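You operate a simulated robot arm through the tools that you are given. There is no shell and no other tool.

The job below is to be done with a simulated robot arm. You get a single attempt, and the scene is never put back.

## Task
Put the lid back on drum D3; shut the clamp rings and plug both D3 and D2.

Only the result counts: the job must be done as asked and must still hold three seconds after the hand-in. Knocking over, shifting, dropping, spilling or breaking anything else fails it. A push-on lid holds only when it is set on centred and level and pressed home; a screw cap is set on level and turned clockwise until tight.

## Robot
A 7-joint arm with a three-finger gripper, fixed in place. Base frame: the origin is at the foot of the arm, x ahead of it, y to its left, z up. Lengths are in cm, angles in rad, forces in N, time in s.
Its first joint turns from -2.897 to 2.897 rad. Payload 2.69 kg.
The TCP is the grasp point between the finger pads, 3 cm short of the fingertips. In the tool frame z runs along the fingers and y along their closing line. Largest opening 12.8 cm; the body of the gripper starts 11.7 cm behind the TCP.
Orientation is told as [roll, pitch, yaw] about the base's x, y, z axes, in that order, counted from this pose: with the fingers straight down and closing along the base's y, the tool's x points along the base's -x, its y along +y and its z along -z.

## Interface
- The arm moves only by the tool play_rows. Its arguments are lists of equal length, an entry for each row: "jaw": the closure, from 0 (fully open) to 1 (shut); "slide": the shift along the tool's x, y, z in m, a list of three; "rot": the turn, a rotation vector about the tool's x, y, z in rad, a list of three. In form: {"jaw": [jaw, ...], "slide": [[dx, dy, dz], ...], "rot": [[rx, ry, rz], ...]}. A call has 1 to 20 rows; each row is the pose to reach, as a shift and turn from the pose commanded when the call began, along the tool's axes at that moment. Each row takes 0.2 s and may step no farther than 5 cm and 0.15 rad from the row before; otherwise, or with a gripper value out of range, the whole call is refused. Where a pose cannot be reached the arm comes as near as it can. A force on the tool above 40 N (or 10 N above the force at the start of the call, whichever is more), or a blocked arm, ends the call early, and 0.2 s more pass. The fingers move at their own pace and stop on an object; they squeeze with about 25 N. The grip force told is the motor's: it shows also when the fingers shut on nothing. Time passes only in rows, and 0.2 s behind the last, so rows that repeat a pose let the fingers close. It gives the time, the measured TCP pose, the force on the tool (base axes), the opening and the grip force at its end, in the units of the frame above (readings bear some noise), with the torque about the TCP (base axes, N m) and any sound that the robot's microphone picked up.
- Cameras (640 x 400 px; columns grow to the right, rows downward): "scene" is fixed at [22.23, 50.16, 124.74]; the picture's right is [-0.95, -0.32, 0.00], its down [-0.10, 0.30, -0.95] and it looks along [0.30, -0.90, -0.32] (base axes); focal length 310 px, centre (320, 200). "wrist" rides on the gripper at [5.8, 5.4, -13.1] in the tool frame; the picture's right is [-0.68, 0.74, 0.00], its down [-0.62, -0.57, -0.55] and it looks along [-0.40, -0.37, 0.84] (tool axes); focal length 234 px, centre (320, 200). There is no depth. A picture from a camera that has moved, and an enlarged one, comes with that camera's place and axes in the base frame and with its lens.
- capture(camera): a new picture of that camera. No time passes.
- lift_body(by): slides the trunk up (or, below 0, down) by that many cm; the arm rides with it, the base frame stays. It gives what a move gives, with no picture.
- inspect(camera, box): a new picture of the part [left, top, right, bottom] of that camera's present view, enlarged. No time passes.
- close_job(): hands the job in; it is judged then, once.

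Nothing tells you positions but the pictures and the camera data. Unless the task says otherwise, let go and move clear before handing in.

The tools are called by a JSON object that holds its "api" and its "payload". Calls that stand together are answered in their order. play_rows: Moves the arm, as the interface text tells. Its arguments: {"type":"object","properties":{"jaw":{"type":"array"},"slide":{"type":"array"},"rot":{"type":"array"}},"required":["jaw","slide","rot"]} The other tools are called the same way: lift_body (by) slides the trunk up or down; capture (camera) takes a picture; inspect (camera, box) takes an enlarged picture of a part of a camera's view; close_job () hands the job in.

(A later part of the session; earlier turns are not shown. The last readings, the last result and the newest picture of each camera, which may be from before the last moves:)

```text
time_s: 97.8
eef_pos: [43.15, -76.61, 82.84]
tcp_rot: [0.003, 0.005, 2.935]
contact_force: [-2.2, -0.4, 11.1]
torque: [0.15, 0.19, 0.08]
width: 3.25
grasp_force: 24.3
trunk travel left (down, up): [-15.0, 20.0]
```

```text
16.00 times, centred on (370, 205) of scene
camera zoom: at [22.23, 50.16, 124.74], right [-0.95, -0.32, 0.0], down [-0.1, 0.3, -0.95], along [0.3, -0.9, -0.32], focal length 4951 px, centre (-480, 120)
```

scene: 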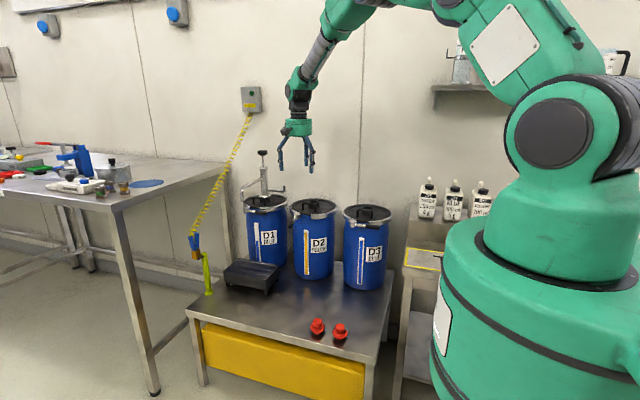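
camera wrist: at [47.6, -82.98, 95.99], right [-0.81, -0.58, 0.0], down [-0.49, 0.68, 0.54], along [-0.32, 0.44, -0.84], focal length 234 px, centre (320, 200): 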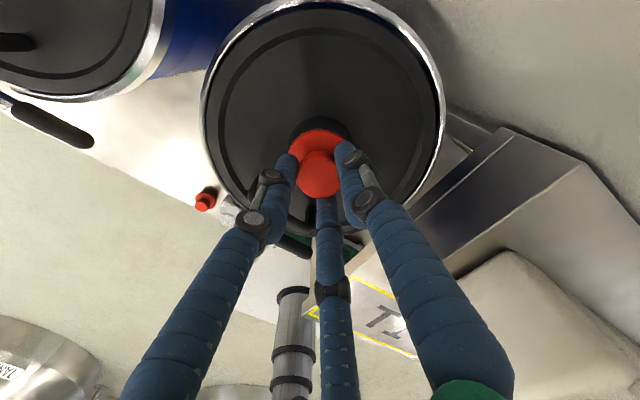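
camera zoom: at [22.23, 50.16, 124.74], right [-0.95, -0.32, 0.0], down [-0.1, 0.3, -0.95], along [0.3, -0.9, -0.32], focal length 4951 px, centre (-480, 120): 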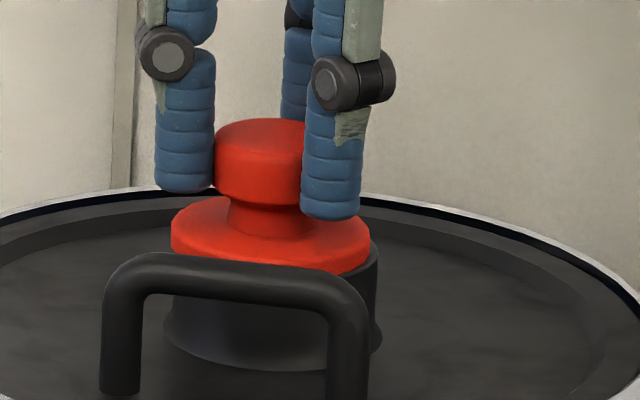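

The plug sits about 2 mm toward +x of the neck's centre. I'll lift a hair, shift it by 2 mm, and set it back down.

{"api": "play_rows", "payload": {"jaw": [1, 1, 1, 1, 1, 1, 1], "slide": [[0, 0, -0.002], [-0.001, 0.0002, -0.003], [-0.002, 0.0004, -0.003], [-0.002, 0.0004, -0.0015], [-0.002, 0.0004, -0.0005], [-0.002, 0.0004, 0], [-0.002, 0.0004, 0]], "rot": [[0, 0, 0], [0, 0, 0], [0, 0, 0], [0, 0, 0], [0, 0, 0], [0, 0, 0], [0, 0, 0]]}}

{"api": "inspect", "payload": {"camera": "scene", "box": [360, 196, 380, 214]}}

{"api": "inspect", "payload": {"camera": "wrist", "box": [240, 80, 400, 180]}}

```text
time_s: 99.4
eef_pos: [42.96, -76.64, 82.76]
tcp_rot: [0.002, 0.006, 2.936]
contact_force: [-0.9, 5.6, 13.4]
torque: [0.32, 0.06, 0.01]
width: 3.24
grasp_force: 25.1
trunk travel left (down, up): [-15.0, 20.0]
```

```text
16.00 times, centred on (370, 205) of scene
camera zoom: at [22.23, 50.16, 124.74], right [-0.95, -0.32, 0.0], down [-0.1, 0.3, -0.95], along [0.3, -0.9, -0.32], focal length 4951 px, centre (-480, 120)
```

zoom: 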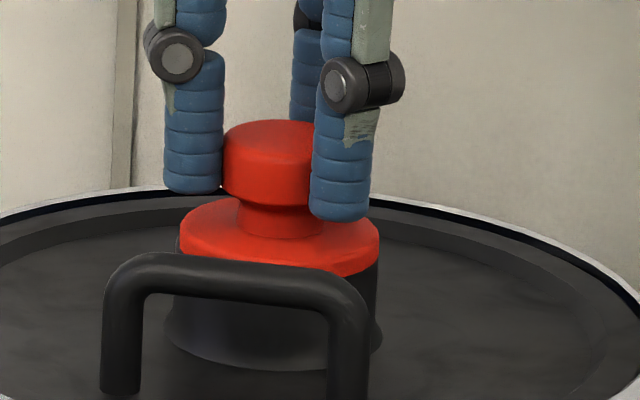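

```text
4.00 times, centred on (320, 130) of wrist
camera zoom: at [47.54, -82.94, 95.9], right [-0.81, -0.58, 0.0], down [-0.49, 0.68, 0.54], along [-0.32, 0.44, -0.84], focal length 937 px, centre (320, 480)
```

zoom: 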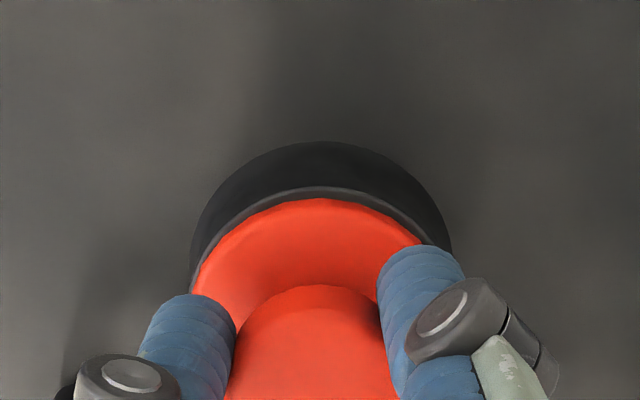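

The plug is now centred on the neck to about 1 mm and flush. I'll relieve the load and open the fingers.

{"api": "play_rows", "payload": {"jaw": [1, 0.85, 0.75, 0.65, 0.6, 0.5, 0.5], "slide": [[0, 0, -0.001], [0, 0, -0.001], [0, 0, -0.001], [0, 0, -0.001], [0, 0, -0.001], [0, 0, -0.001], [0, 0, -0.001]], "rot": [[0, 0, 0], [0, 0, 0], [0, 0, 0], [0, 0, 0], [0, 0, 0], [0, 0, 0], [0, 0, 0]]}}

{"api": "inspect", "payload": {"camera": "scene", "box": [360, 196, 380, 214]}}

```text
time_s: 101.0
eef_pos: [42.83, -76.76, 82.68]
tcp_rot: [0.002, 0.004, 2.936]
contact_force: [-0.4, -0.2, -0.3]
torque: [0.01, 0.0, 0.05]
width: 6.41
grasp_force: 0.2
trunk travel left (down, up): [-15.0, 20.0]
```

```text
16.00 times, centred on (370, 205) of scene
camera zoom: at [22.23, 50.16, 124.74], right [-0.95, -0.32, 0.0], down [-0.1, 0.3, -0.95], along [0.3, -0.9, -0.32], focal length 4951 px, centre (-480, 120)
```

zoom: 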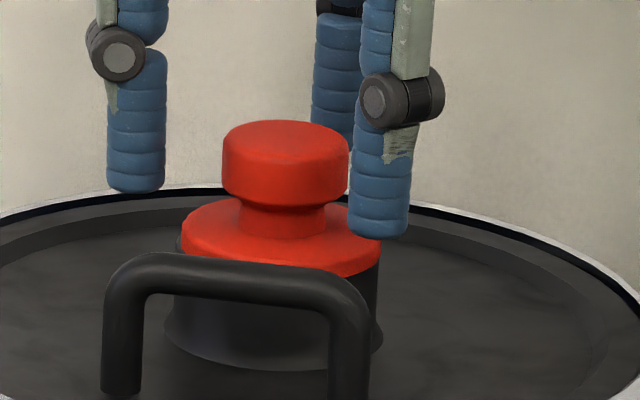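

Released: the plug sits level and flush in D3. I'll rise, close the fist, and press straight down on the knob to make sure it is home.

{"api": "play_rows", "payload": {"jaw": [0.5, 0.5, 0.5, 1, 1, 1, 1, 1, 1], "slide": [[0, 0, -0.025], [0, 0, -0.05], [0, 0, -0.065], [0, 0, -0.065], [0, 0, -0.065], [0, 0, -0.065], [0, 0, -0.04], [0, 0, -0.02], [0, 0, -0.02]], "rot": [[0, 0, 0], [0, 0, 0], [0, 0, 0], [0, 0, 0], [0, 0, 0], [0, 0, 0], [0, 0, 0], [0, 0, 0], [0, 0, 0]]}}

{"api": "inspect", "payload": {"camera": "scene", "box": [352, 180, 388, 214]}}

```text
time_s: 103.0
eef_pos: [43.1, -76.7, 84.68]
tcp_rot: [0.003, 0.003, 2.936]
contact_force: [-0.4, -0.8, -0.6]
torque: [0.0, -0.01, -0.02]
width: 0.18
grasp_force: 24.8
trunk travel left (down, up): [-15.0, 20.0]
```

```text
11.76 times, centred on (370, 197) of scene
camera zoom: at [22.23, 50.16, 124.74], right [-0.95, -0.32, 0.0], down [-0.1, 0.3, -0.95], along [0.3, -0.9, -0.32], focal length 3641 px, centre (-268, 235)
```

zoom: 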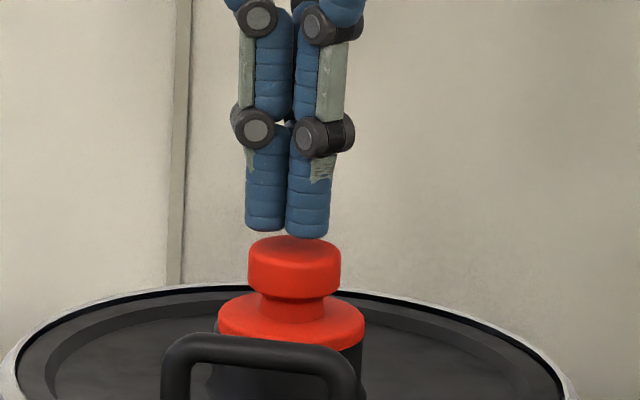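

The fist is right above the knob with about 0.8 cm to go. I'll lower it to contact and press.

{"api": "play_rows", "payload": {"jaw": [1, 1, 1, 1, 1, 1, 1, 1, 1], "slide": [[-0.0015, 0.0003, 0.003], [-0.0015, 0.0003, 0.005], [-0.0015, 0.0003, 0.007], [-0.0015, 0.0003, 0.008], [-0.0015, 0.0003, 0.009], [-0.0015, 0.0003, 0.01], [-0.0015, 0.0003, 0.011], [-0.0015, 0.0003, 0.012], [-0.0015, 0.0003, 0.012]], "rot": [[0, 0, 0], [0, 0, 0], [0, 0, 0], [0, 0, 0], [0, 0, 0], [0, 0, 0], [0, 0, 0], [0, 0, 0], [0, 0, 0]]}}

{"api": "inspect", "payload": {"camera": "scene", "box": [352, 180, 388, 214]}}

```text
time_s: 105.2
eef_pos: [42.92, -76.77, 83.84]
tcp_rot: [0.005, 0.008, 2.938]
contact_force: [-5.9, 10.2, 18.4]
torque: [0.31, 0.25, 0.04]
width: 0.58
grasp_force: 25.0
trunk travel left (down, up): [-15.0, 20.0]
stopped in row 9: the force on the tool passed its limit at 41 N (the readings are from after the stop); the commanded pose is now the measured one
```

```text
11.76 times, centred on (370, 197) of scene
camera zoom: at [22.23, 50.16, 124.74], right [-0.95, -0.32, 0.0], down [-0.1, 0.3, -0.95], along [0.3, -0.9, -0.32], focal length 3641 px, centre (-268, 235)
```

zoom: 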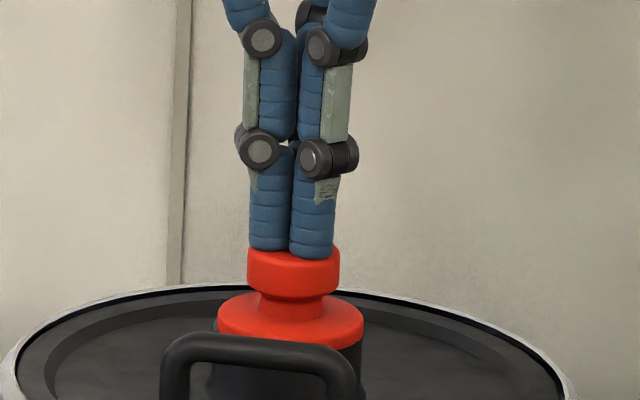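

D3's plug is pressed home (41 N on the knob). I'll rise and remove the small tilt.

{"api": "play_rows", "payload": {"jaw": [1, 1, 1, 1, 1, 1], "slide": [[0, 0, -0.01], [0, 0, -0.03], [0, 0, -0.06], [0, 0, -0.1], [0, 0, -0.14], [0, 0, -0.14]], "rot": [[0, 0, 0], [0, 0, 0], [0.002, -0.003, 0], [0.004, -0.007, 0], [0.004, -0.007, 0], [0.004, -0.007, 0]]}}

{"api": "inspect", "payload": {"camera": "scene", "box": [330, 180, 410, 230]}}

```text
time_s: 106.6
eef_pos: [42.85, -76.52, 97.85]
tcp_rot: [-0.001, -0.002, 2.936]
contact_force: [0.1, -0.4, 0.8]
torque: [-0.05, -0.06, -0.01]
width: 0.23
grasp_force: 25.0
trunk travel left (down, up): [-15.0, 20.0]
```

```text
8.00 times, centred on (370, 205) of scene
camera zoom: at [22.23, 50.16, 124.74], right [-0.95, -0.32, 0.0], down [-0.1, 0.3, -0.95], along [0.3, -0.9, -0.32], focal length 2476 px, centre (-80, 160)
```

zoom: 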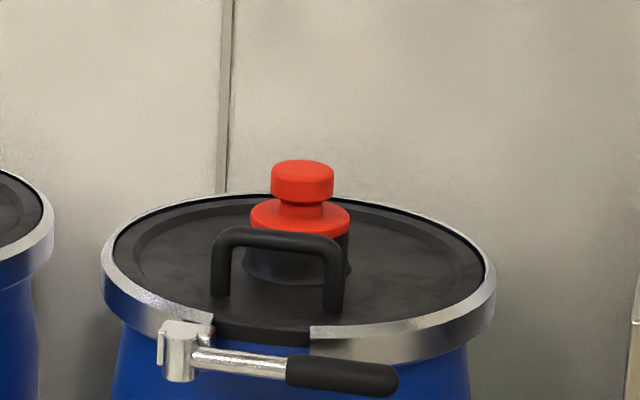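

D3 is complete: lid on, ring shut, plug in. Now I'll test at a safe height whether the arm can reach over D2's centre.

{"api": "play_rows", "payload": {"jaw": [1, 1, 1, 1, 1, 1, 1], "slide": [[0.0409, -0.0082, 0], [0.0819, -0.0164, 0], [0.1228, -0.0247, 0], [0.1637, -0.0329, 0], [0.2047, -0.0411, 0], [0.2456, -0.0493, 0], [0.2456, -0.0493, 0]], "rot": [[0, 0.001, 0], [0, 0.001, 0], [0, 0.001, 0], [0, 0.001, 0], [0, 0.001, 0], [0, 0.001, 0], [0, 0.001, 0]]}}

{"api": "capture", "payload": {"camera": "scene"}}

```text
time_s: 108.2
eef_pos: [67.97, -76.83, 97.59]
tcp_rot: [0.0, -0.002, 2.936]
contact_force: [-0.7, 0.1, 0.2]
torque: [0.01, 0.04, -0.02]
width: 0.23
grasp_force: 25.0
trunk travel left (down, up): [-15.0, 20.0]
```

```text
taken
```

scene: 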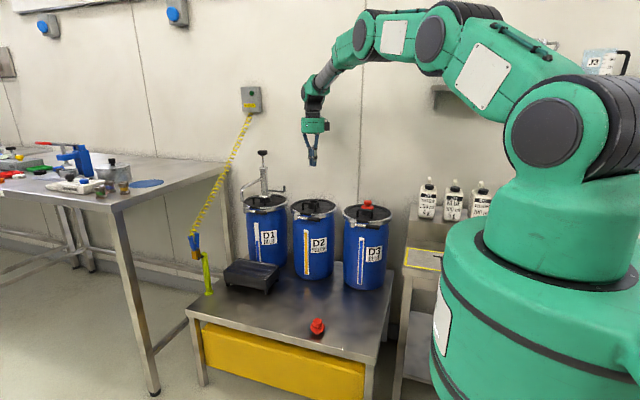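

The arm reaches D2's centre comfortably and level. Since the camera is now on the opposite side, I'll open the fingers and use this view to double-check D2's neck position.

{"api": "play_rows", "payload": {"jaw": [0.5, 0, 0, 0], "slide": [[0, 0, 0], [0, 0, 0], [0, 0, 0], [0, 0, 0]], "rot": [[0, 0.001, 0], [0, 0.002, 0], [0, 0.002, 0], [0, 0.002, 0]]}}

{"api": "capture", "payload": {"camera": "wrist"}}

{"api": "inspect", "payload": {"camera": "wrist", "box": [270, 80, 366, 140]}}

```text
time_s: 109.2
eef_pos: [67.87, -76.89, 97.73]
tcp_rot: [0.0, 0.001, 2.934]
contact_force: [0.0, 0.2, 0.6]
torque: [0.04, 0.01, 0.0]
width: 12.8
grasp_force: 0.0
trunk travel left (down, up): [-15.0, 20.0]
```

```text
taken
camera wrist: at [72.55, -83.29, 110.72], right [-0.81, -0.58, 0.0], down [-0.49, 0.68, 0.55], along [-0.32, 0.45, -0.84], focal length 234 px, centre (320, 200)
```

wrist: 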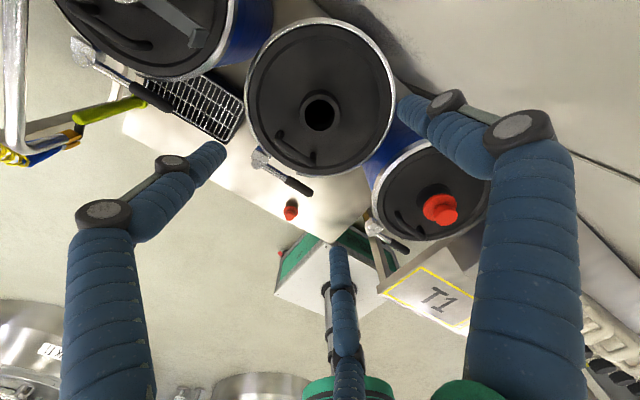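

```text
6.67 times, centred on (318, 110) of wrist
camera zoom: at [72.55, -83.29, 110.72], right [-0.81, -0.58, 0.0], down [-0.49, 0.68, 0.55], along [-0.32, 0.45, -0.84], focal length 1561 px, centre (333, 800)
```

zoom: 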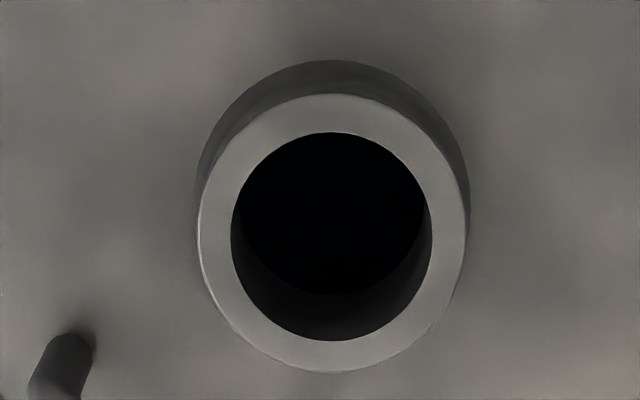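

The opposite view puts D2's neck at (68.05,-76.98); averaged with the earlier one, the centre is (67.97,-76.87). Now I'll turn the tool back and go to the second plug.

{"api": "play_rows", "payload": {"jaw": [0, 0, 0, 0, 0, 0, 0, 0, 0, 0, 0, 0, 0, 0, 0, 0, 0], "slide": [[-0.0145, -0.0222, 0], [-0.0291, -0.0444, 0], [-0.0436, -0.0666, 0], [-0.0581, -0.0888, 0], [-0.0727, -0.1109, 0], [-0.0872, -0.1331, 0], [-0.1017, -0.1553, 0], [-0.1163, -0.1775, 0], [-0.1308, -0.1997, 0], [-0.1453, -0.2219, 0], [-0.1598, -0.2441, 0], [-0.1744, -0.2663, 0], [-0.1889, -0.2884, 0], [-0.2034, -0.3106, 0], [-0.218, -0.3328, 0], [-0.2325, -0.355, 0], [-0.2325, -0.355, 0]], "rot": [[0, 0, -0.1437], [0, 0, -0.2875], [0, 0, -0.4312], [0, 0, -0.575], [0, 0, -0.7187], [0, 0, -0.8624], [0, 0, -1.0062], [0, 0, -1.1499], [0, 0, -1.2937], [0, 0, -1.4374], [0, 0, -1.5812], [0, 0, -1.7249], [0, 0, -1.8686], [0, 0, -2.0124], [0, 0, -2.1561], [0, 0, -2.2998], [0, 0, -2.2998]]}}

{"api": "capture", "payload": {"camera": "wrist"}}

{"api": "capture", "payload": {"camera": "scene"}}

```text
time_s: 112.8
eef_pos: [52.41, -37.41, 97.59]
tcp_rot: [-0.001, -0.001, -1.045]
contact_force: [0.1, -0.4, 0.2]
torque: [-0.04, -0.01, 0.0]
width: 12.8
grasp_force: 0.1
trunk travel left (down, up): [-15.0, 20.0]
```

```text
taken
camera wrist: at [54.11, -29.52, 110.73], right [0.98, -0.22, 0.0], down [-0.18, -0.82, 0.55], along [-0.12, -0.54, -0.84], focal length 234 px, centre (320, 200)
```

wrist: 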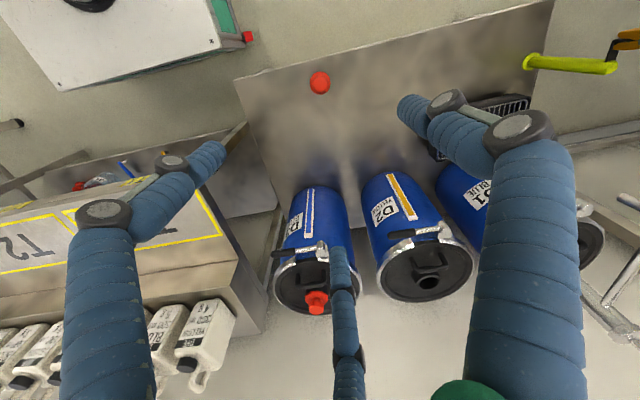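

```text
taken
```

scene: 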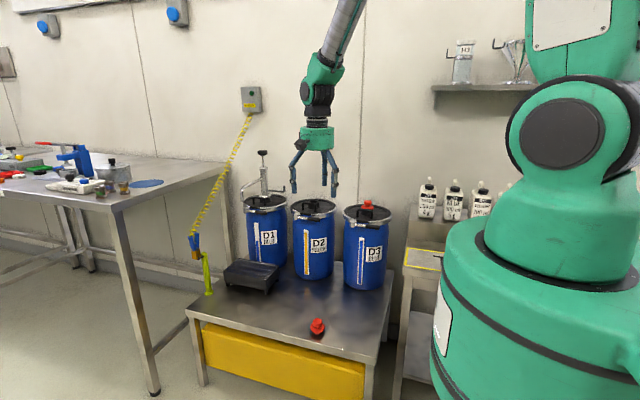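

Everything still stands as I left it. I'll descend over plug A to a viewing height.

{"api": "play_rows", "payload": {"jaw": [0, 0.3, 0.5, 0.5, 0.5, 0.5, 0.5, 0.5, 0.5, 0.5], "slide": [[0, 0, 0.042], [0, 0, 0.084], [0, 0, 0.126], [0, 0, 0.168], [0, 0, 0.21], [0, 0, 0.252], [0, 0, 0.294], [0, 0, 0.336], [0, 0, 0.376], [0, 0, 0.376]], "rot": [[0, 0, 0], [0, 0, 0], [0, 0, 0], [0, 0, 0], [0, 0, 0], [0, 0, 0], [0, 0, 0], [0, 0, 0], [0, 0, 0], [0, 0, 0]]}}

{"api": "inspect", "payload": {"camera": "wrist", "box": [250, 70, 394, 160]}}

```text
time_s: 115.0
eef_pos: [52.43, -37.61, 59.94]
tcp_rot: [0.0, -0.001, -1.047]
contact_force: [-0.2, -0.5, -0.4]
torque: [0.06, -0.01, 0.01]
width: 6.42
grasp_force: 0.1
trunk travel left (down, up): [-15.0, 20.0]
```

```text
4.44 times, centred on (322, 115) of wrist
camera zoom: at [54.13, -29.64, 73.07], right [0.98, -0.22, 0.0], down [-0.18, -0.82, 0.55], along [-0.12, -0.54, -0.84], focal length 1041 px, centre (311, 578)
```

zoom: 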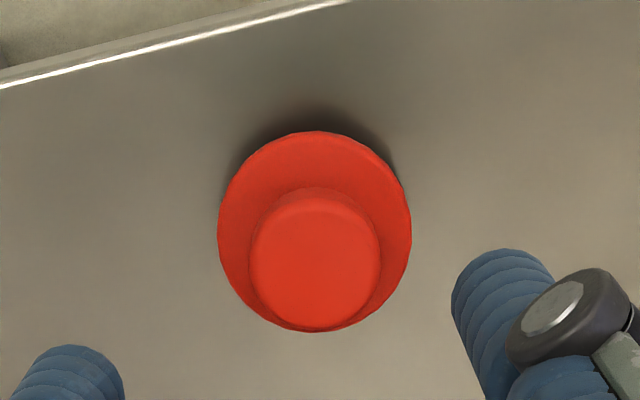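

Plug A's knob is within 1.5 mm of the tool axis. I'll correct and lower the tips beside its knob, slightly deeper than last time.

{"api": "play_rows", "payload": {"jaw": [0.5, 0.5, 0.5, 0.5, 0.5, 0.5, 0.5, 0.5], "slide": [[-0.0005, 0.0013, 0.03], [-0.0005, 0.0013, 0.06], [-0.0005, 0.0013, 0.085], [-0.0005, 0.0013, 0.1], [-0.0005, 0.0013, 0.109], [-0.0005, 0.0013, 0.114], [-0.0005, 0.0013, 0.118], [-0.0005, 0.0013, 0.118]], "rot": [[0, 0, 0], [0, 0, 0], [0, 0, 0], [0, 0, 0], [0, 0, 0], [0, 0, 0], [0, 0, 0], [0, 0, 0]]}}

{"api": "inspect", "payload": {"camera": "wrist", "box": [220, 90, 420, 215]}}

{"api": "inspect", "payload": {"camera": "scene", "box": [290, 290, 350, 345]}}

```text
time_s: 116.8
eef_pos: [52.54, -37.46, 48.23]
tcp_rot: [0.0, -0.002, -1.048]
contact_force: [0.4, 0.8, -0.3]
torque: [0.03, -0.01, 0.05]
width: 6.4
grasp_force: 0.1
trunk travel left (down, up): [-15.0, 20.0]
```

```text
3.20 times, centred on (320, 152) of wrist
camera zoom: at [54.33, -29.57, 61.22], right [0.98, -0.22, 0.0], down [-0.18, -0.82, 0.55], along [-0.12, -0.54, -0.84], focal length 749 px, centre (320, 352)
```

zoom: 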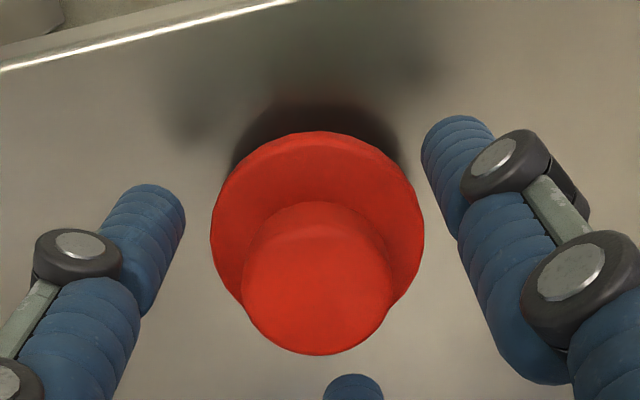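

```text
7.27 times, centred on (320, 318) of scene
camera zoom: at [22.23, 50.16, 124.74], right [-0.95, -0.32, 0.0], down [-0.1, 0.3, -0.95], along [0.3, -0.9, -0.32], focal length 2251 px, centre (320, -654)
```

zoom: 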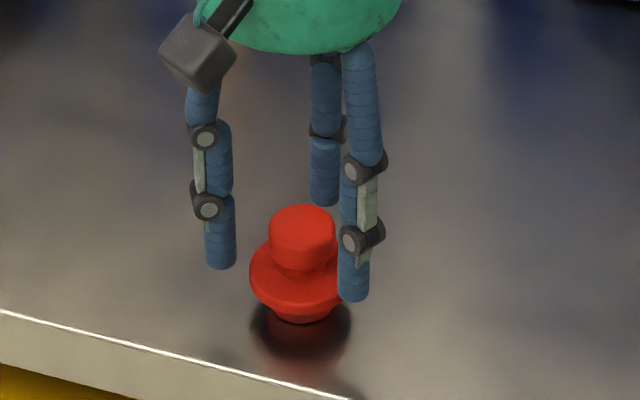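

The knob is dead-centre among the fingers. I'll close on it.

{"api": "play_rows", "payload": {"jaw": [0.55, 0.6, 0.65, 0.7, 0.8, 1, 1, 1], "slide": [[0, 0, 0], [0, 0, 0], [0, 0, 0], [0, 0, 0], [0, 0, 0], [0, 0, 0], [0, 0, 0], [0, 0, 0]], "rot": [[0, 0, 0], [0, 0, 0], [0, 0, 0], [0, 0, 0], [0, 0, 0], [0, 0, 0], [0, 0, 0], [0, 0, 0]]}}

{"api": "inspect", "payload": {"camera": "wrist", "box": [220, 90, 420, 215]}}

```text
time_s: 118.6
eef_pos: [52.68, -37.47, 48.11]
tcp_rot: [-0.001, -0.002, -1.047]
contact_force: [0.3, 0.5, -0.7]
torque: [0.02, 0.01, 0.01]
width: 3.27
grasp_force: 24.9
trunk travel left (down, up): [-15.0, 20.0]
```

```text
3.20 times, centred on (320, 152) of wrist
camera zoom: at [54.33, -29.57, 61.23], right [0.98, -0.22, 0.0], down [-0.18, -0.82, 0.55], along [-0.12, -0.54, -0.84], focal length 749 px, centre (320, 352)
```

zoom: 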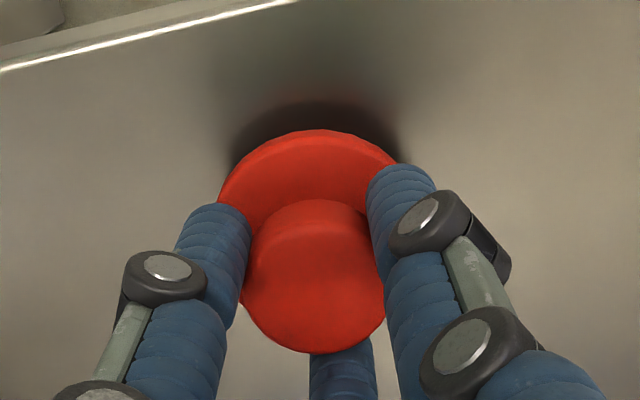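

Gripped at 3.27. I'll lift and check, then rise to carrying height.

{"api": "play_rows", "payload": {"jaw": [1, 1, 1, 1, 1, 1, 1, 1, 1, 1, 1, 1, 1, 1], "slide": [[0, 0, -0.005], [0, 0, -0.02], [0, 0, -0.05], [0, 0, -0.09], [0, 0, -0.135], [0, 0, -0.18], [0, 0, -0.225], [0, 0, -0.27], [0, 0, -0.315], [0, 0, -0.36], [0, 0, -0.405], [0, 0, -0.45], [0, 0, -0.49], [0, 0, -0.49]], "rot": [[0, 0, 0], [0, 0, 0], [0, 0, 0], [0, 0, 0], [0, 0, 0], [0, 0, 0], [0, 0, 0], [0, 0, 0], [0, 0, 0], [0, 0, 0], [0, 0, 0], [0, 0, 0], [0, 0, 0], [0, 0, 0]]}}

{"api": "inspect", "payload": {"camera": "scene", "box": [260, 150, 380, 240]}}

```text
time_s: 121.6
eef_pos: [52.35, -37.26, 97.17]
tcp_rot: [0.0, -0.001, -1.047]
contact_force: [-1.0, 0.2, -0.1]
torque: [-0.01, -0.03, 0.04]
width: 3.27
grasp_force: 24.9
trunk travel left (down, up): [-15.0, 20.0]
```

```text
4.44 times, centred on (320, 195) of scene
camera zoom: at [22.23, 50.16, 124.74], right [-0.95, -0.32, 0.0], down [-0.1, 0.3, -0.95], along [0.3, -0.9, -0.32], focal length 1375 px, centre (320, 222)
```

zoom: 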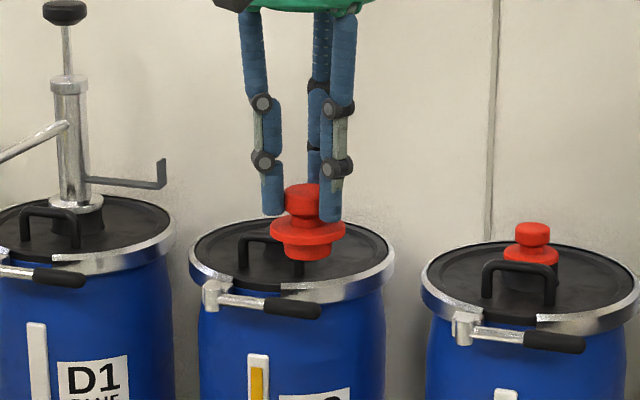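

The plug is held level and D3 looks good behind it. I'll carry it across to above D2's neck.

{"api": "play_rows", "payload": {"jaw": [1, 1, 1, 1, 1, 1, 1, 1, 1, 1, 1, 1], "slide": [[-0.042, -0.0064, 0], [-0.084, -0.0127, 0], [-0.126, -0.0191, 0], [-0.168, -0.0254, 0], [-0.21, -0.0318, 0], [-0.2519, -0.0381, 0], [-0.2939, -0.0445, 0], [-0.3359, -0.0508, 0], [-0.3779, -0.0572, 0], [-0.4199, -0.0635, 0], [-0.4199, -0.0635, 0], [-0.4199, -0.0635, 0]], "rot": [[0, 0, 0], [0, 0, 0], [0, 0, 0], [0, 0, 0], [0, 0, 0], [0, 0, 0], [0, 0, 0], [0, 0, 0], [0, 0, 0], [0, 0, 0], [0, 0, 0], [0, 0, 0]]}}

{"api": "capture", "payload": {"camera": "wrist"}}

{"api": "inspect", "payload": {"camera": "scene", "box": [260, 130, 360, 230]}}

```text
time_s: 124.2
eef_pos: [67.89, -76.81, 97.3]
tcp_rot: [0.003, -0.003, -1.046]
contact_force: [-0.4, 0.2, 0.6]
torque: [-0.04, -0.04, 0.03]
width: 3.26
grasp_force: 25.0
trunk travel left (down, up): [-15.0, 20.0]
```

```text
taken
camera wrist: at [69.65, -68.99, 110.48], right [0.98, -0.22, 0.0], down [-0.18, -0.82, 0.55], along [-0.12, -0.54, -0.84], focal length 234 px, centre (320, 200)
```

wrist: 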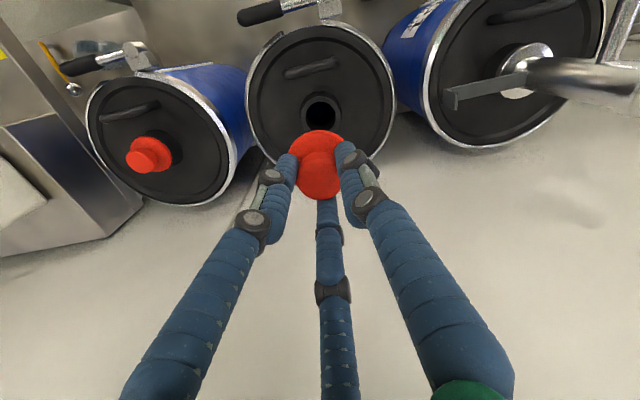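

```text
4.00 times, centred on (310, 180) of scene
camera zoom: at [22.23, 50.16, 124.74], right [-0.95, -0.32, 0.0], down [-0.1, 0.3, -0.95], along [0.3, -0.9, -0.32], focal length 1238 px, centre (360, 280)
```

zoom: 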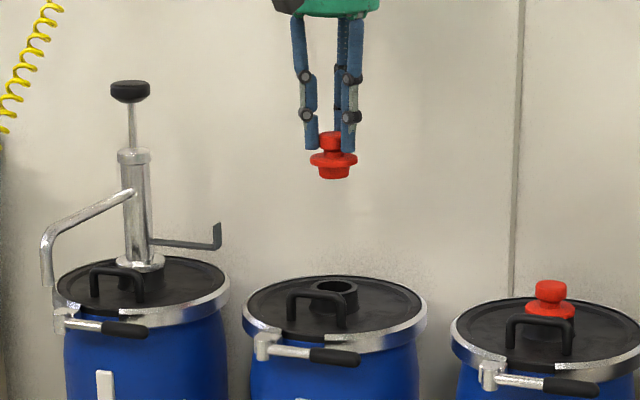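

The plug is aligned over D2's neck. I'll apply a 1 mm correction and come down to just above it.

{"api": "play_rows", "payload": {"jaw": [1, 1, 1, 1, 1, 1, 1], "slide": [[-0.0013, 0.0002, 0.03], [-0.0013, 0.0002, 0.06], [-0.0013, 0.0002, 0.085], [-0.0013, 0.0002, 0.1], [-0.0013, 0.0002, 0.11], [-0.0013, 0.0002, 0.117], [-0.0013, 0.0002, 0.117]], "rot": [[0, 0, 0], [0, 0, 0], [0, 0, 0], [0, 0, 0], [0, 0, 0], [0, 0, 0], [0, 0, 0]]}}

{"api": "inspect", "payload": {"camera": "scene", "box": [285, 178, 345, 218]}}

{"api": "inspect", "payload": {"camera": "wrist", "box": [220, 90, 420, 215]}}

```text
time_s: 125.8
eef_pos: [68.08, -77.01, 85.53]
tcp_rot: [0.0, -0.002, -1.049]
contact_force: [-0.1, -0.1, -0.8]
torque: [0.0, 0.02, 0.05]
width: 3.27
grasp_force: 25.6
trunk travel left (down, up): [-15.0, 20.0]
```

```text
10.00 times, centred on (315, 198) of scene
camera zoom: at [22.23, 50.16, 124.74], right [-0.95, -0.32, 0.0], down [-0.1, 0.3, -0.95], along [0.3, -0.9, -0.32], focal length 3094 px, centre (370, 220)
```

zoom: 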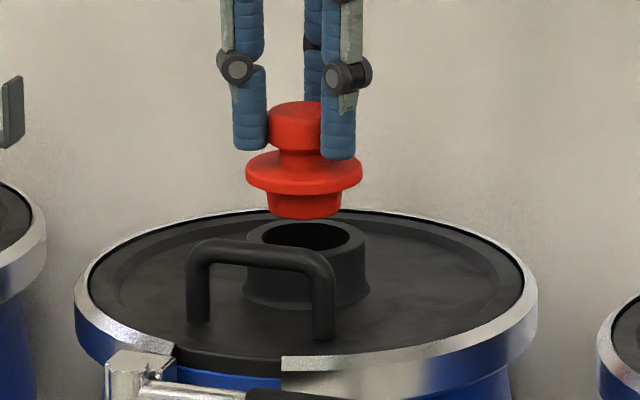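

```text
3.20 times, centred on (320, 152) of wrist
camera zoom: at [69.87, -69.2, 98.6], right [0.98, -0.22, 0.0], down [-0.18, -0.82, 0.55], along [-0.12, -0.54, -0.84], focal length 749 px, centre (320, 352)
```

zoom: 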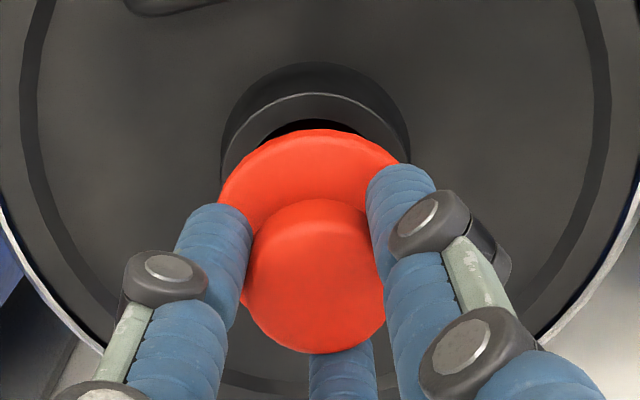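

The stub is about 1 mm off in x, so I'll correct that while lowering slowly into the neck.

{"api": "play_rows", "payload": {"jaw": [1, 1, 1, 1, 1, 1, 1, 1], "slide": [[0.0012, -0.0005, 0.003], [0.0012, -0.0005, 0.006], [0.0012, -0.0005, 0.009], [0.0012, -0.0005, 0.012], [0.0012, -0.0005, 0.015], [0.0012, -0.0005, 0.018], [0.0012, -0.0005, 0.02], [0.0012, -0.0005, 0.02]], "rot": [[0, 0, 0], [0, 0, 0], [0, 0, 0], [0, 0, 0], [0, 0, 0], [0, 0, 0], [0, 0, 0], [0, 0, 0]]}}

{"api": "inspect", "payload": {"camera": "scene", "box": [285, 178, 345, 218]}}

```text
time_s: 127.6
eef_pos: [67.9, -76.96, 83.54]
tcp_rot: [-0.001, 0.0, -1.047]
contact_force: [-0.1, 0.2, 0.1]
torque: [0.04, 0.02, 0.01]
width: 3.25
grasp_force: 25.0
trunk travel left (down, up): [-15.0, 20.0]
```

```text
10.00 times, centred on (315, 198) of scene
camera zoom: at [22.23, 50.16, 124.74], right [-0.95, -0.32, 0.0], down [-0.1, 0.3, -0.95], along [0.3, -0.9, -0.32], focal length 3094 px, centre (370, 220)
```

zoom: 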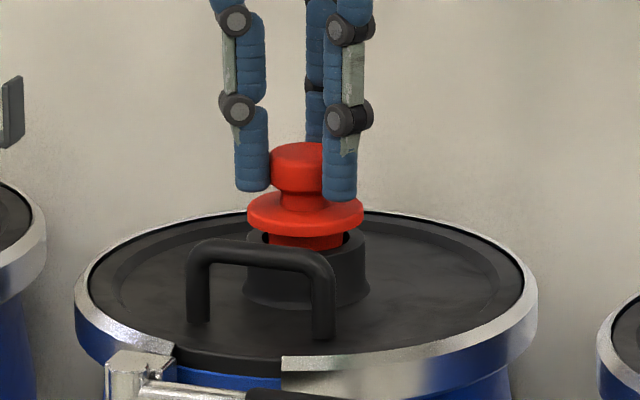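

The stub is inside the neck with no contact. I'll lower it the last centimetre to the flange.

{"api": "play_rows", "payload": {"jaw": [1, 1, 1, 1, 1, 1, 1], "slide": [[0, 0, 0.002], [0, 0, 0.004], [0, 0, 0.006], [0, 0, 0.008], [0, 0, 0.009], [0, 0, 0.01], [0, 0, 0.01]], "rot": [[0, 0, 0], [0, 0, 0], [0, 0, 0], [0, 0, 0], [0, 0, 0], [0, 0, 0], [0, 0, 0]]}}

{"api": "inspect", "payload": {"camera": "scene", "box": [285, 178, 345, 218]}}

{"api": "inspect", "payload": {"camera": "wrist", "box": [220, 90, 420, 215]}}

```text
time_s: 129.2
eef_pos: [68.01, -76.93, 82.62]
tcp_rot: [0.003, -0.001, -1.045]
contact_force: [0.5, 2.3, 1.0]
torque: [0.07, -0.01, -0.02]
width: 3.26
grasp_force: 24.4
trunk travel left (down, up): [-15.0, 20.0]
```

```text
10.00 times, centred on (315, 198) of scene
camera zoom: at [22.23, 50.16, 124.74], right [-0.95, -0.32, 0.0], down [-0.1, 0.3, -0.95], along [0.3, -0.9, -0.32], focal length 3094 px, centre (370, 220)
```

zoom: 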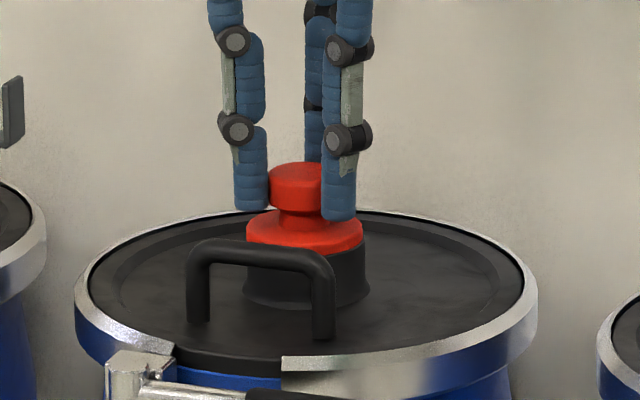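

```text
3.20 times, centred on (320, 152) of wrist
camera zoom: at [69.81, -69.09, 95.71], right [0.98, -0.22, 0.0], down [-0.18, -0.82, 0.55], along [-0.12, -0.54, -0.84], focal length 749 px, centre (320, 352)
```

zoom: 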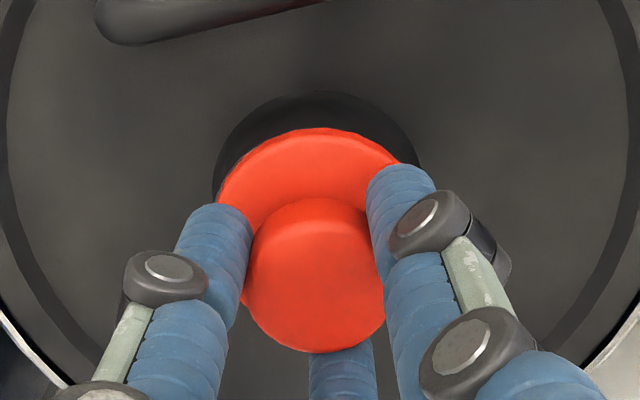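

The flange is on the neck and centred to about 1 mm. I'll press it down now.

{"api": "play_rows", "payload": {"jaw": [1, 1, 1, 1, 1, 1], "slide": [[0.0003, -0.0005, 0.001], [0.0003, -0.0005, 0.002], [0.0003, -0.0005, 0.003], [0.0003, -0.0005, 0.0035], [0.0003, -0.0005, 0.004], [0.0003, -0.0005, 0.004]], "rot": [[0, 0, 0], [0, 0, 0], [0, 0, 0], [0, 0, 0], [0, 0, 0], [0, 0, 0]]}}

{"api": "inspect", "payload": {"camera": "scene", "box": [305, 194, 325, 212]}}

```text
time_s: 130.6
eef_pos: [67.85, -76.94, 82.61]
tcp_rot: [0.002, -0.007, -1.048]
contact_force: [15.5, 4.7, 30.0]
torque: [0.1, -0.42, 0.06]
width: 3.27
grasp_force: 25.0
trunk travel left (down, up): [-15.0, 20.0]
```

```text
16.00 times, centred on (315, 203) of scene
camera zoom: at [22.23, 50.16, 124.74], right [-0.95, -0.32, 0.0], down [-0.1, 0.3, -0.95], along [0.3, -0.9, -0.32], focal length 4951 px, centre (400, 152)
```

zoom: 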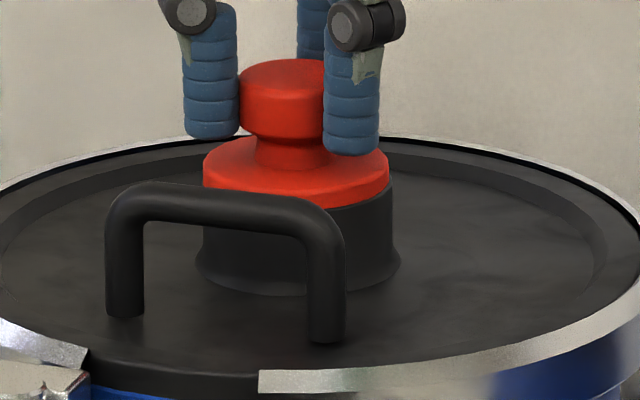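

The plug is flush and centred, pressed with 30 N. I'll relieve the load, open the fingers, and rise a little.

{"api": "play_rows", "payload": {"jaw": [1, 1, 0.85, 0.75, 0.65, 0.6, 0.5, 0.5], "slide": [[0, 0.0005, -0.0015], [0, 0.0008, -0.003], [0, 0.0008, -0.003], [0, 0.0008, -0.003], [0, 0.0008, -0.003], [0, 0.0008, -0.003], [0, 0.0008, -0.003], [0, 0.0008, -0.003]], "rot": [[0, 0, 0], [0, 0, 0], [0, 0, 0], [0, 0, 0], [0, 0, 0], [0, 0, 0], [0, 0, 0], [0, 0, 0]]}}

{"api": "inspect", "payload": {"camera": "scene", "box": [305, 194, 325, 212]}}

```text
time_s: 132.4
eef_pos: [67.93, -76.92, 82.55]
tcp_rot: [0.001, 0.001, -1.048]
contact_force: [0.0, 0.2, 0.2]
torque: [-0.05, 0.04, 0.01]
width: 6.38
grasp_force: 0.1
trunk travel left (down, up): [-15.0, 20.0]
```

```text
16.00 times, centred on (315, 203) of scene
camera zoom: at [22.23, 50.16, 124.74], right [-0.95, -0.32, 0.0], down [-0.1, 0.3, -0.95], along [0.3, -0.9, -0.32], focal length 4951 px, centre (400, 152)
```

zoom: 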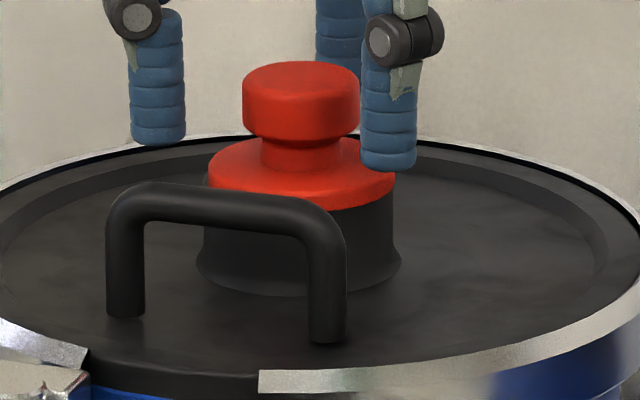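

Released: the plug is standing in D2's neck, level and flush. As with D3, I'll press on the knob from above with the closed fist.

{"api": "play_rows", "payload": {"jaw": [0.5, 0.5, 0.5, 1, 1, 1, 1, 1, 1], "slide": [[0, 0, -0.025], [0, 0, -0.05], [0, 0, -0.065], [0, 0, -0.065], [0, 0, -0.065], [0, 0, -0.065], [0, 0, -0.04], [0, 0, -0.022], [0, 0, -0.022]], "rot": [[0, 0, 0], [0, 0, 0], [0, 0, 0], [0, 0, 0], [0, 0, 0], [0, 0, 0], [0, 0, 0], [0, 0, 0], [0, 0, 0]]}}

{"api": "inspect", "payload": {"camera": "scene", "box": [297, 178, 333, 212]}}

```text
time_s: 134.4
eef_pos: [67.93, -76.73, 84.72]
tcp_rot: [0.0, -0.001, -1.046]
contact_force: [0.1, -1.6, 0.2]
torque: [0.02, 0.03, 0.02]
width: 0.21
grasp_force: 25.4
trunk travel left (down, up): [-15.0, 20.0]
```

```text
11.76 times, centred on (315, 195) of scene
camera zoom: at [22.23, 50.16, 124.74], right [-0.95, -0.32, 0.0], down [-0.1, 0.3, -0.95], along [0.3, -0.9, -0.32], focal length 3641 px, centre (379, 259)
```

zoom: 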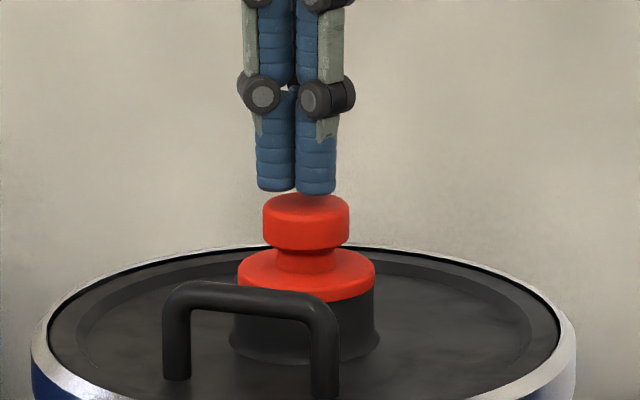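

The fist is about 2 mm off toward +x. I'll shift it over the knob and press down to the limit.

{"api": "play_rows", "payload": {"jaw": [1, 1, 1, 1, 1, 1, 1, 1, 1, 1], "slide": [[0.001, -0.0017, 0.003], [0.001, -0.0017, 0.005], [0.001, -0.0017, 0.007], [0.001, -0.0017, 0.008], [0.001, -0.0017, 0.009], [0.001, -0.0017, 0.01], [0.001, -0.0017, 0.011], [0.001, -0.0017, 0.012], [0.001, -0.0017, 0.0125], [0.001, -0.0017, 0.013]], "rot": [[0, 0, 0], [0, 0, 0], [0, 0, 0], [0, 0, 0], [0, 0, 0], [0, 0, 0], [0, 0, 0], [0, 0, 0], [0, 0, 0], [0, 0, 0]]}}

{"api": "inspect", "payload": {"camera": "scene", "box": [297, 178, 333, 212]}}

```text
time_s: 136.8
eef_pos: [68.0, -76.92, 83.95]
tcp_rot: [0.002, -0.009, -1.049]
contact_force: [-1.5, 2.3, 9.8]
torque: [0.09, 0.05, 0.06]
width: 0.61
grasp_force: 24.9
trunk travel left (down, up): [-15.0, 20.0]
stopped in row 10: the force on the tool passed its limit at 40 N (the readings are from after the stop); the commanded pose is now the measured one
```

```text
11.76 times, centred on (315, 195) of scene
camera zoom: at [22.23, 50.16, 124.74], right [-0.95, -0.32, 0.0], down [-0.1, 0.3, -0.95], along [0.3, -0.9, -0.32], focal length 3641 px, centre (379, 259)
```

zoom: 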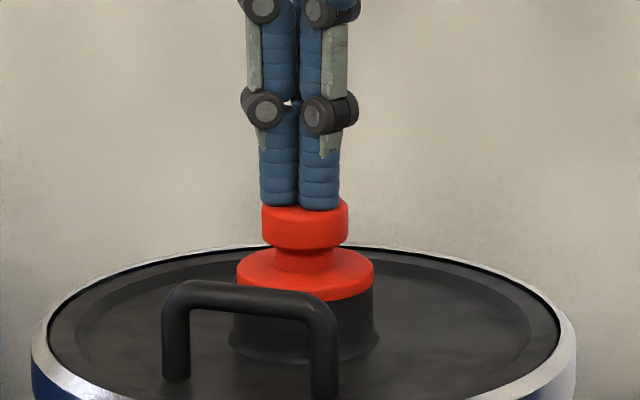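

D2's plug is pressed home, with its knob at the same height as D3's. I'll rise clear and inspect everything.

{"api": "play_rows", "payload": {"jaw": [1, 1, 1, 1, 1, 1, 1], "slide": [[0, 0, -0.01], [0, 0, -0.03], [0, 0, -0.06], [0, 0, -0.1], [0, 0, -0.14], [0, 0, -0.18], [0, 0, -0.18]], "rot": [[0, 0, 0], [0, 0, 0], [0, 0.004, 0], [0, 0.008, 0], [0, 0.008, 0], [0, 0.008, 0], [0, 0.008, 0]]}}

{"api": "inspect", "payload": {"camera": "scene", "box": [225, 180, 405, 295]}}

{"api": "inspect", "payload": {"camera": "scene", "box": [285, 190, 345, 230]}}

{"api": "inspect", "payload": {"camera": "scene", "box": [338, 195, 398, 235]}}

{"api": "capture", "payload": {"camera": "wrist"}}

```text
time_s: 138.4
eef_pos: [67.97, -76.72, 101.67]
tcp_rot: [0.002, 0.005, -1.049]
contact_force: [0.4, 1.3, 0.7]
torque: [-0.03, -0.02, 0.01]
width: 0.21
grasp_force: 25.0
trunk travel left (down, up): [-15.0, 20.0]
```

```text
3.48 times, centred on (315, 238) of scene
camera zoom: at [22.23, 50.16, 124.74], right [-0.95, -0.32, 0.0], down [-0.1, 0.3, -0.95], along [0.3, -0.9, -0.32], focal length 1076 px, centre (337, 70)
```

zoom: 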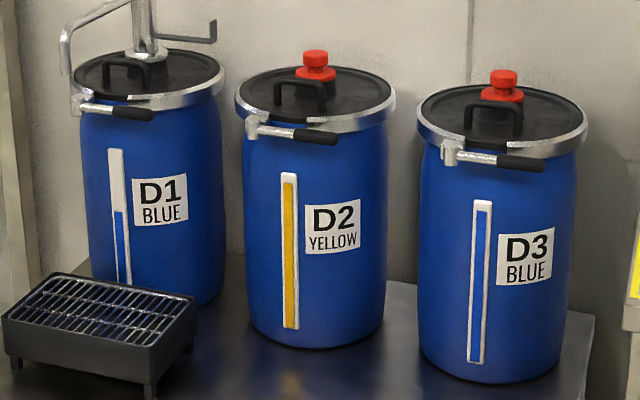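

```text
10.00 times, centred on (315, 210) of scene
camera zoom: at [22.23, 50.16, 124.74], right [-0.95, -0.32, 0.0], down [-0.1, 0.3, -0.95], along [0.3, -0.9, -0.32], focal length 3094 px, centre (370, 100)
```

zoom: 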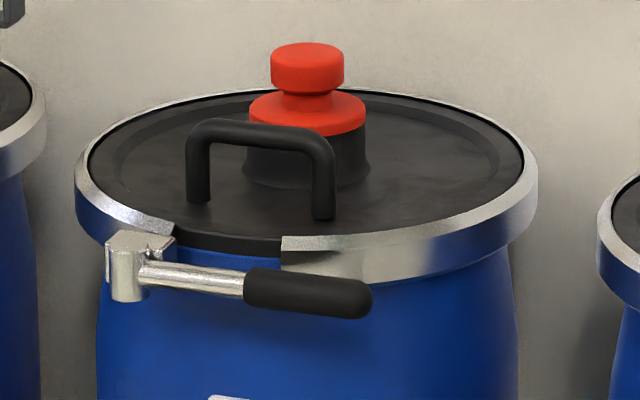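

```text
10.00 times, centred on (368, 215) of scene
camera zoom: at [22.23, 50.16, 124.74], right [-0.95, -0.32, 0.0], down [-0.1, 0.3, -0.95], along [0.3, -0.9, -0.32], focal length 3094 px, centre (-160, 50)
```

zoom: 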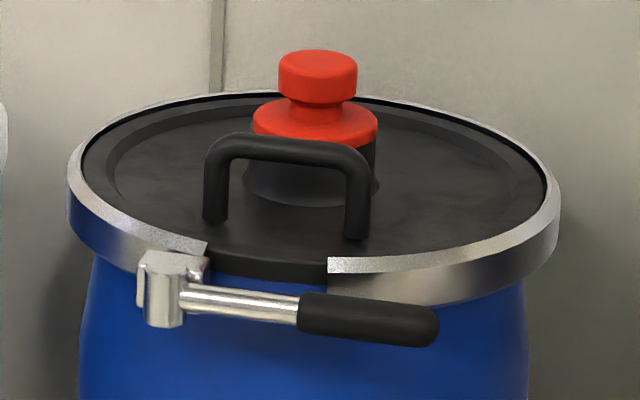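

```text
taken
camera wrist: at [69.75, -69.07, 114.82], right [0.98, -0.22, 0.0], down [-0.18, -0.82, 0.55], along [-0.12, -0.53, -0.84], focal length 234 px, centre (320, 200)
```

wrist: 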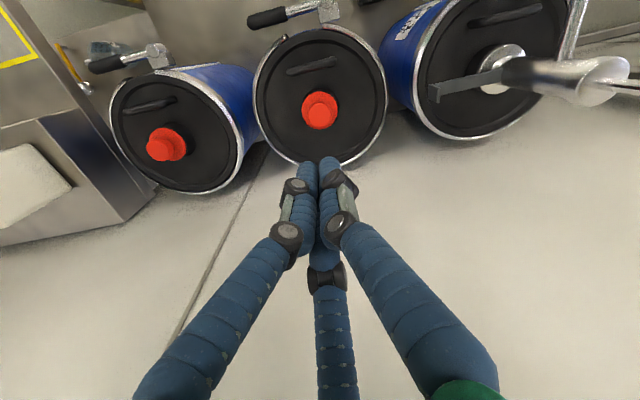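

Both drums look finished. I'll compare the three levers and ring gaps at high zoom to make sure D2 and D3 are shut as fully as D1.

{"api": "inspect", "payload": {"camera": "scene", "box": [240, 202, 276, 224]}}

{"api": "inspect", "payload": {"camera": "scene", "box": [290, 206, 326, 228]}}

{"api": "inspect", "payload": {"camera": "scene", "box": [348, 212, 384, 234]}}

{"api": "inspect", "payload": {"camera": "wrist", "box": [230, 0, 400, 180]}}

{"api": "inspect", "payload": {"camera": "wrist", "box": [80, 30, 270, 200]}}

```text
16.00 times, centred on (258, 213) of scene
camera zoom: at [22.23, 50.16, 124.74], right [-0.95, -0.32, 0.0], down [-0.1, 0.3, -0.95], along [0.3, -0.9, -0.32], focal length 4951 px, centre (1312, -8)
```

zoom: 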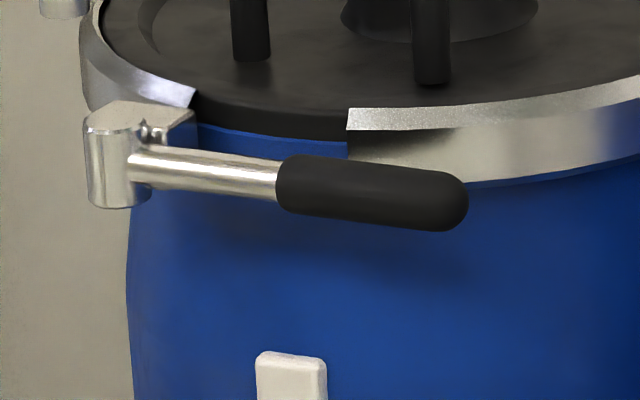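

```text
16.00 times, centred on (308, 217) of scene
camera zoom: at [22.23, 50.16, 124.74], right [-0.95, -0.32, 0.0], down [-0.1, 0.3, -0.95], along [0.3, -0.9, -0.32], focal length 4951 px, centre (512, -72)
```

zoom: 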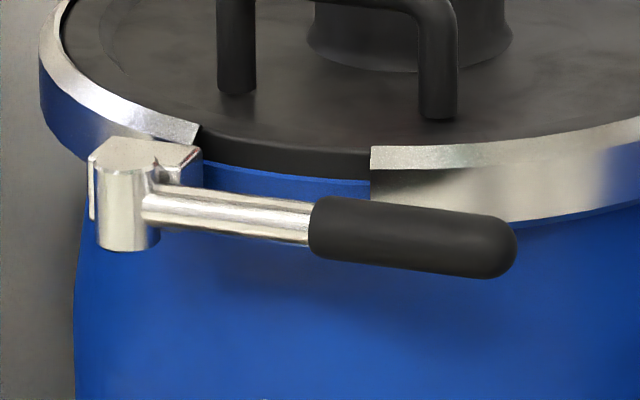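

```text
16.00 times, centred on (366, 223) of scene
camera zoom: at [22.23, 50.16, 124.74], right [-0.95, -0.32, 0.0], down [-0.1, 0.3, -0.95], along [0.3, -0.9, -0.32], focal length 4951 px, centre (-416, -168)
```

zoom: 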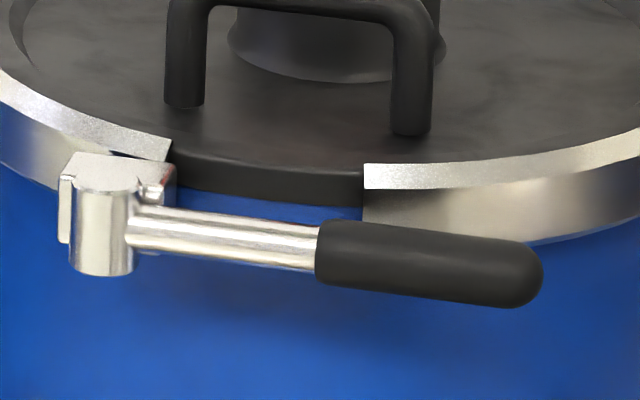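

```text
2.22 times, centred on (315, 90) of wrist
camera zoom: at [69.75, -69.07, 114.82], right [0.98, -0.22, 0.0], down [-0.18, -0.82, 0.55], along [-0.12, -0.53, -0.84], focal length 520 px, centre (331, 444)
```

zoom: 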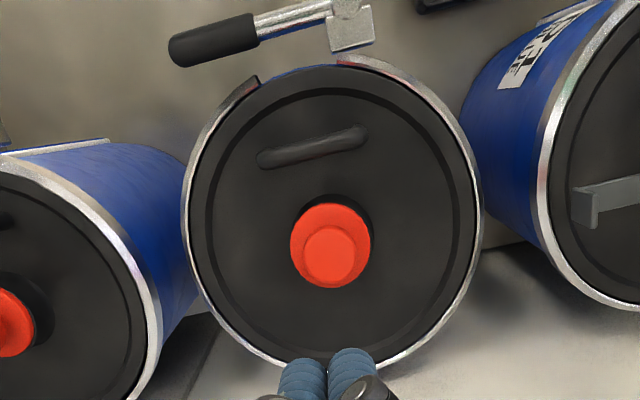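

```text
2.35 times, centred on (175, 115) of wrist
camera zoom: at [69.75, -69.07, 114.82], right [0.98, -0.22, 0.0], down [-0.18, -0.82, 0.55], along [-0.12, -0.53, -0.84], focal length 551 px, centre (661, 400)
```

zoom: 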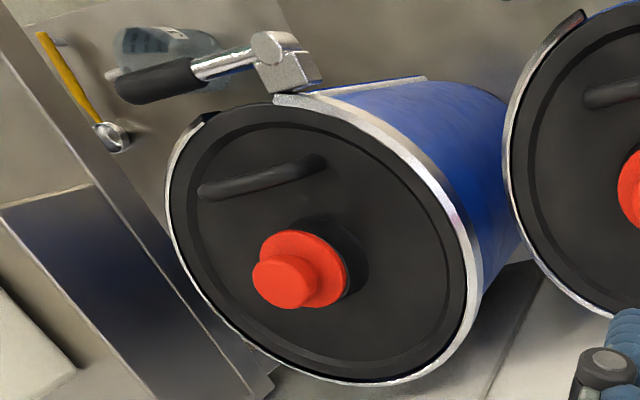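

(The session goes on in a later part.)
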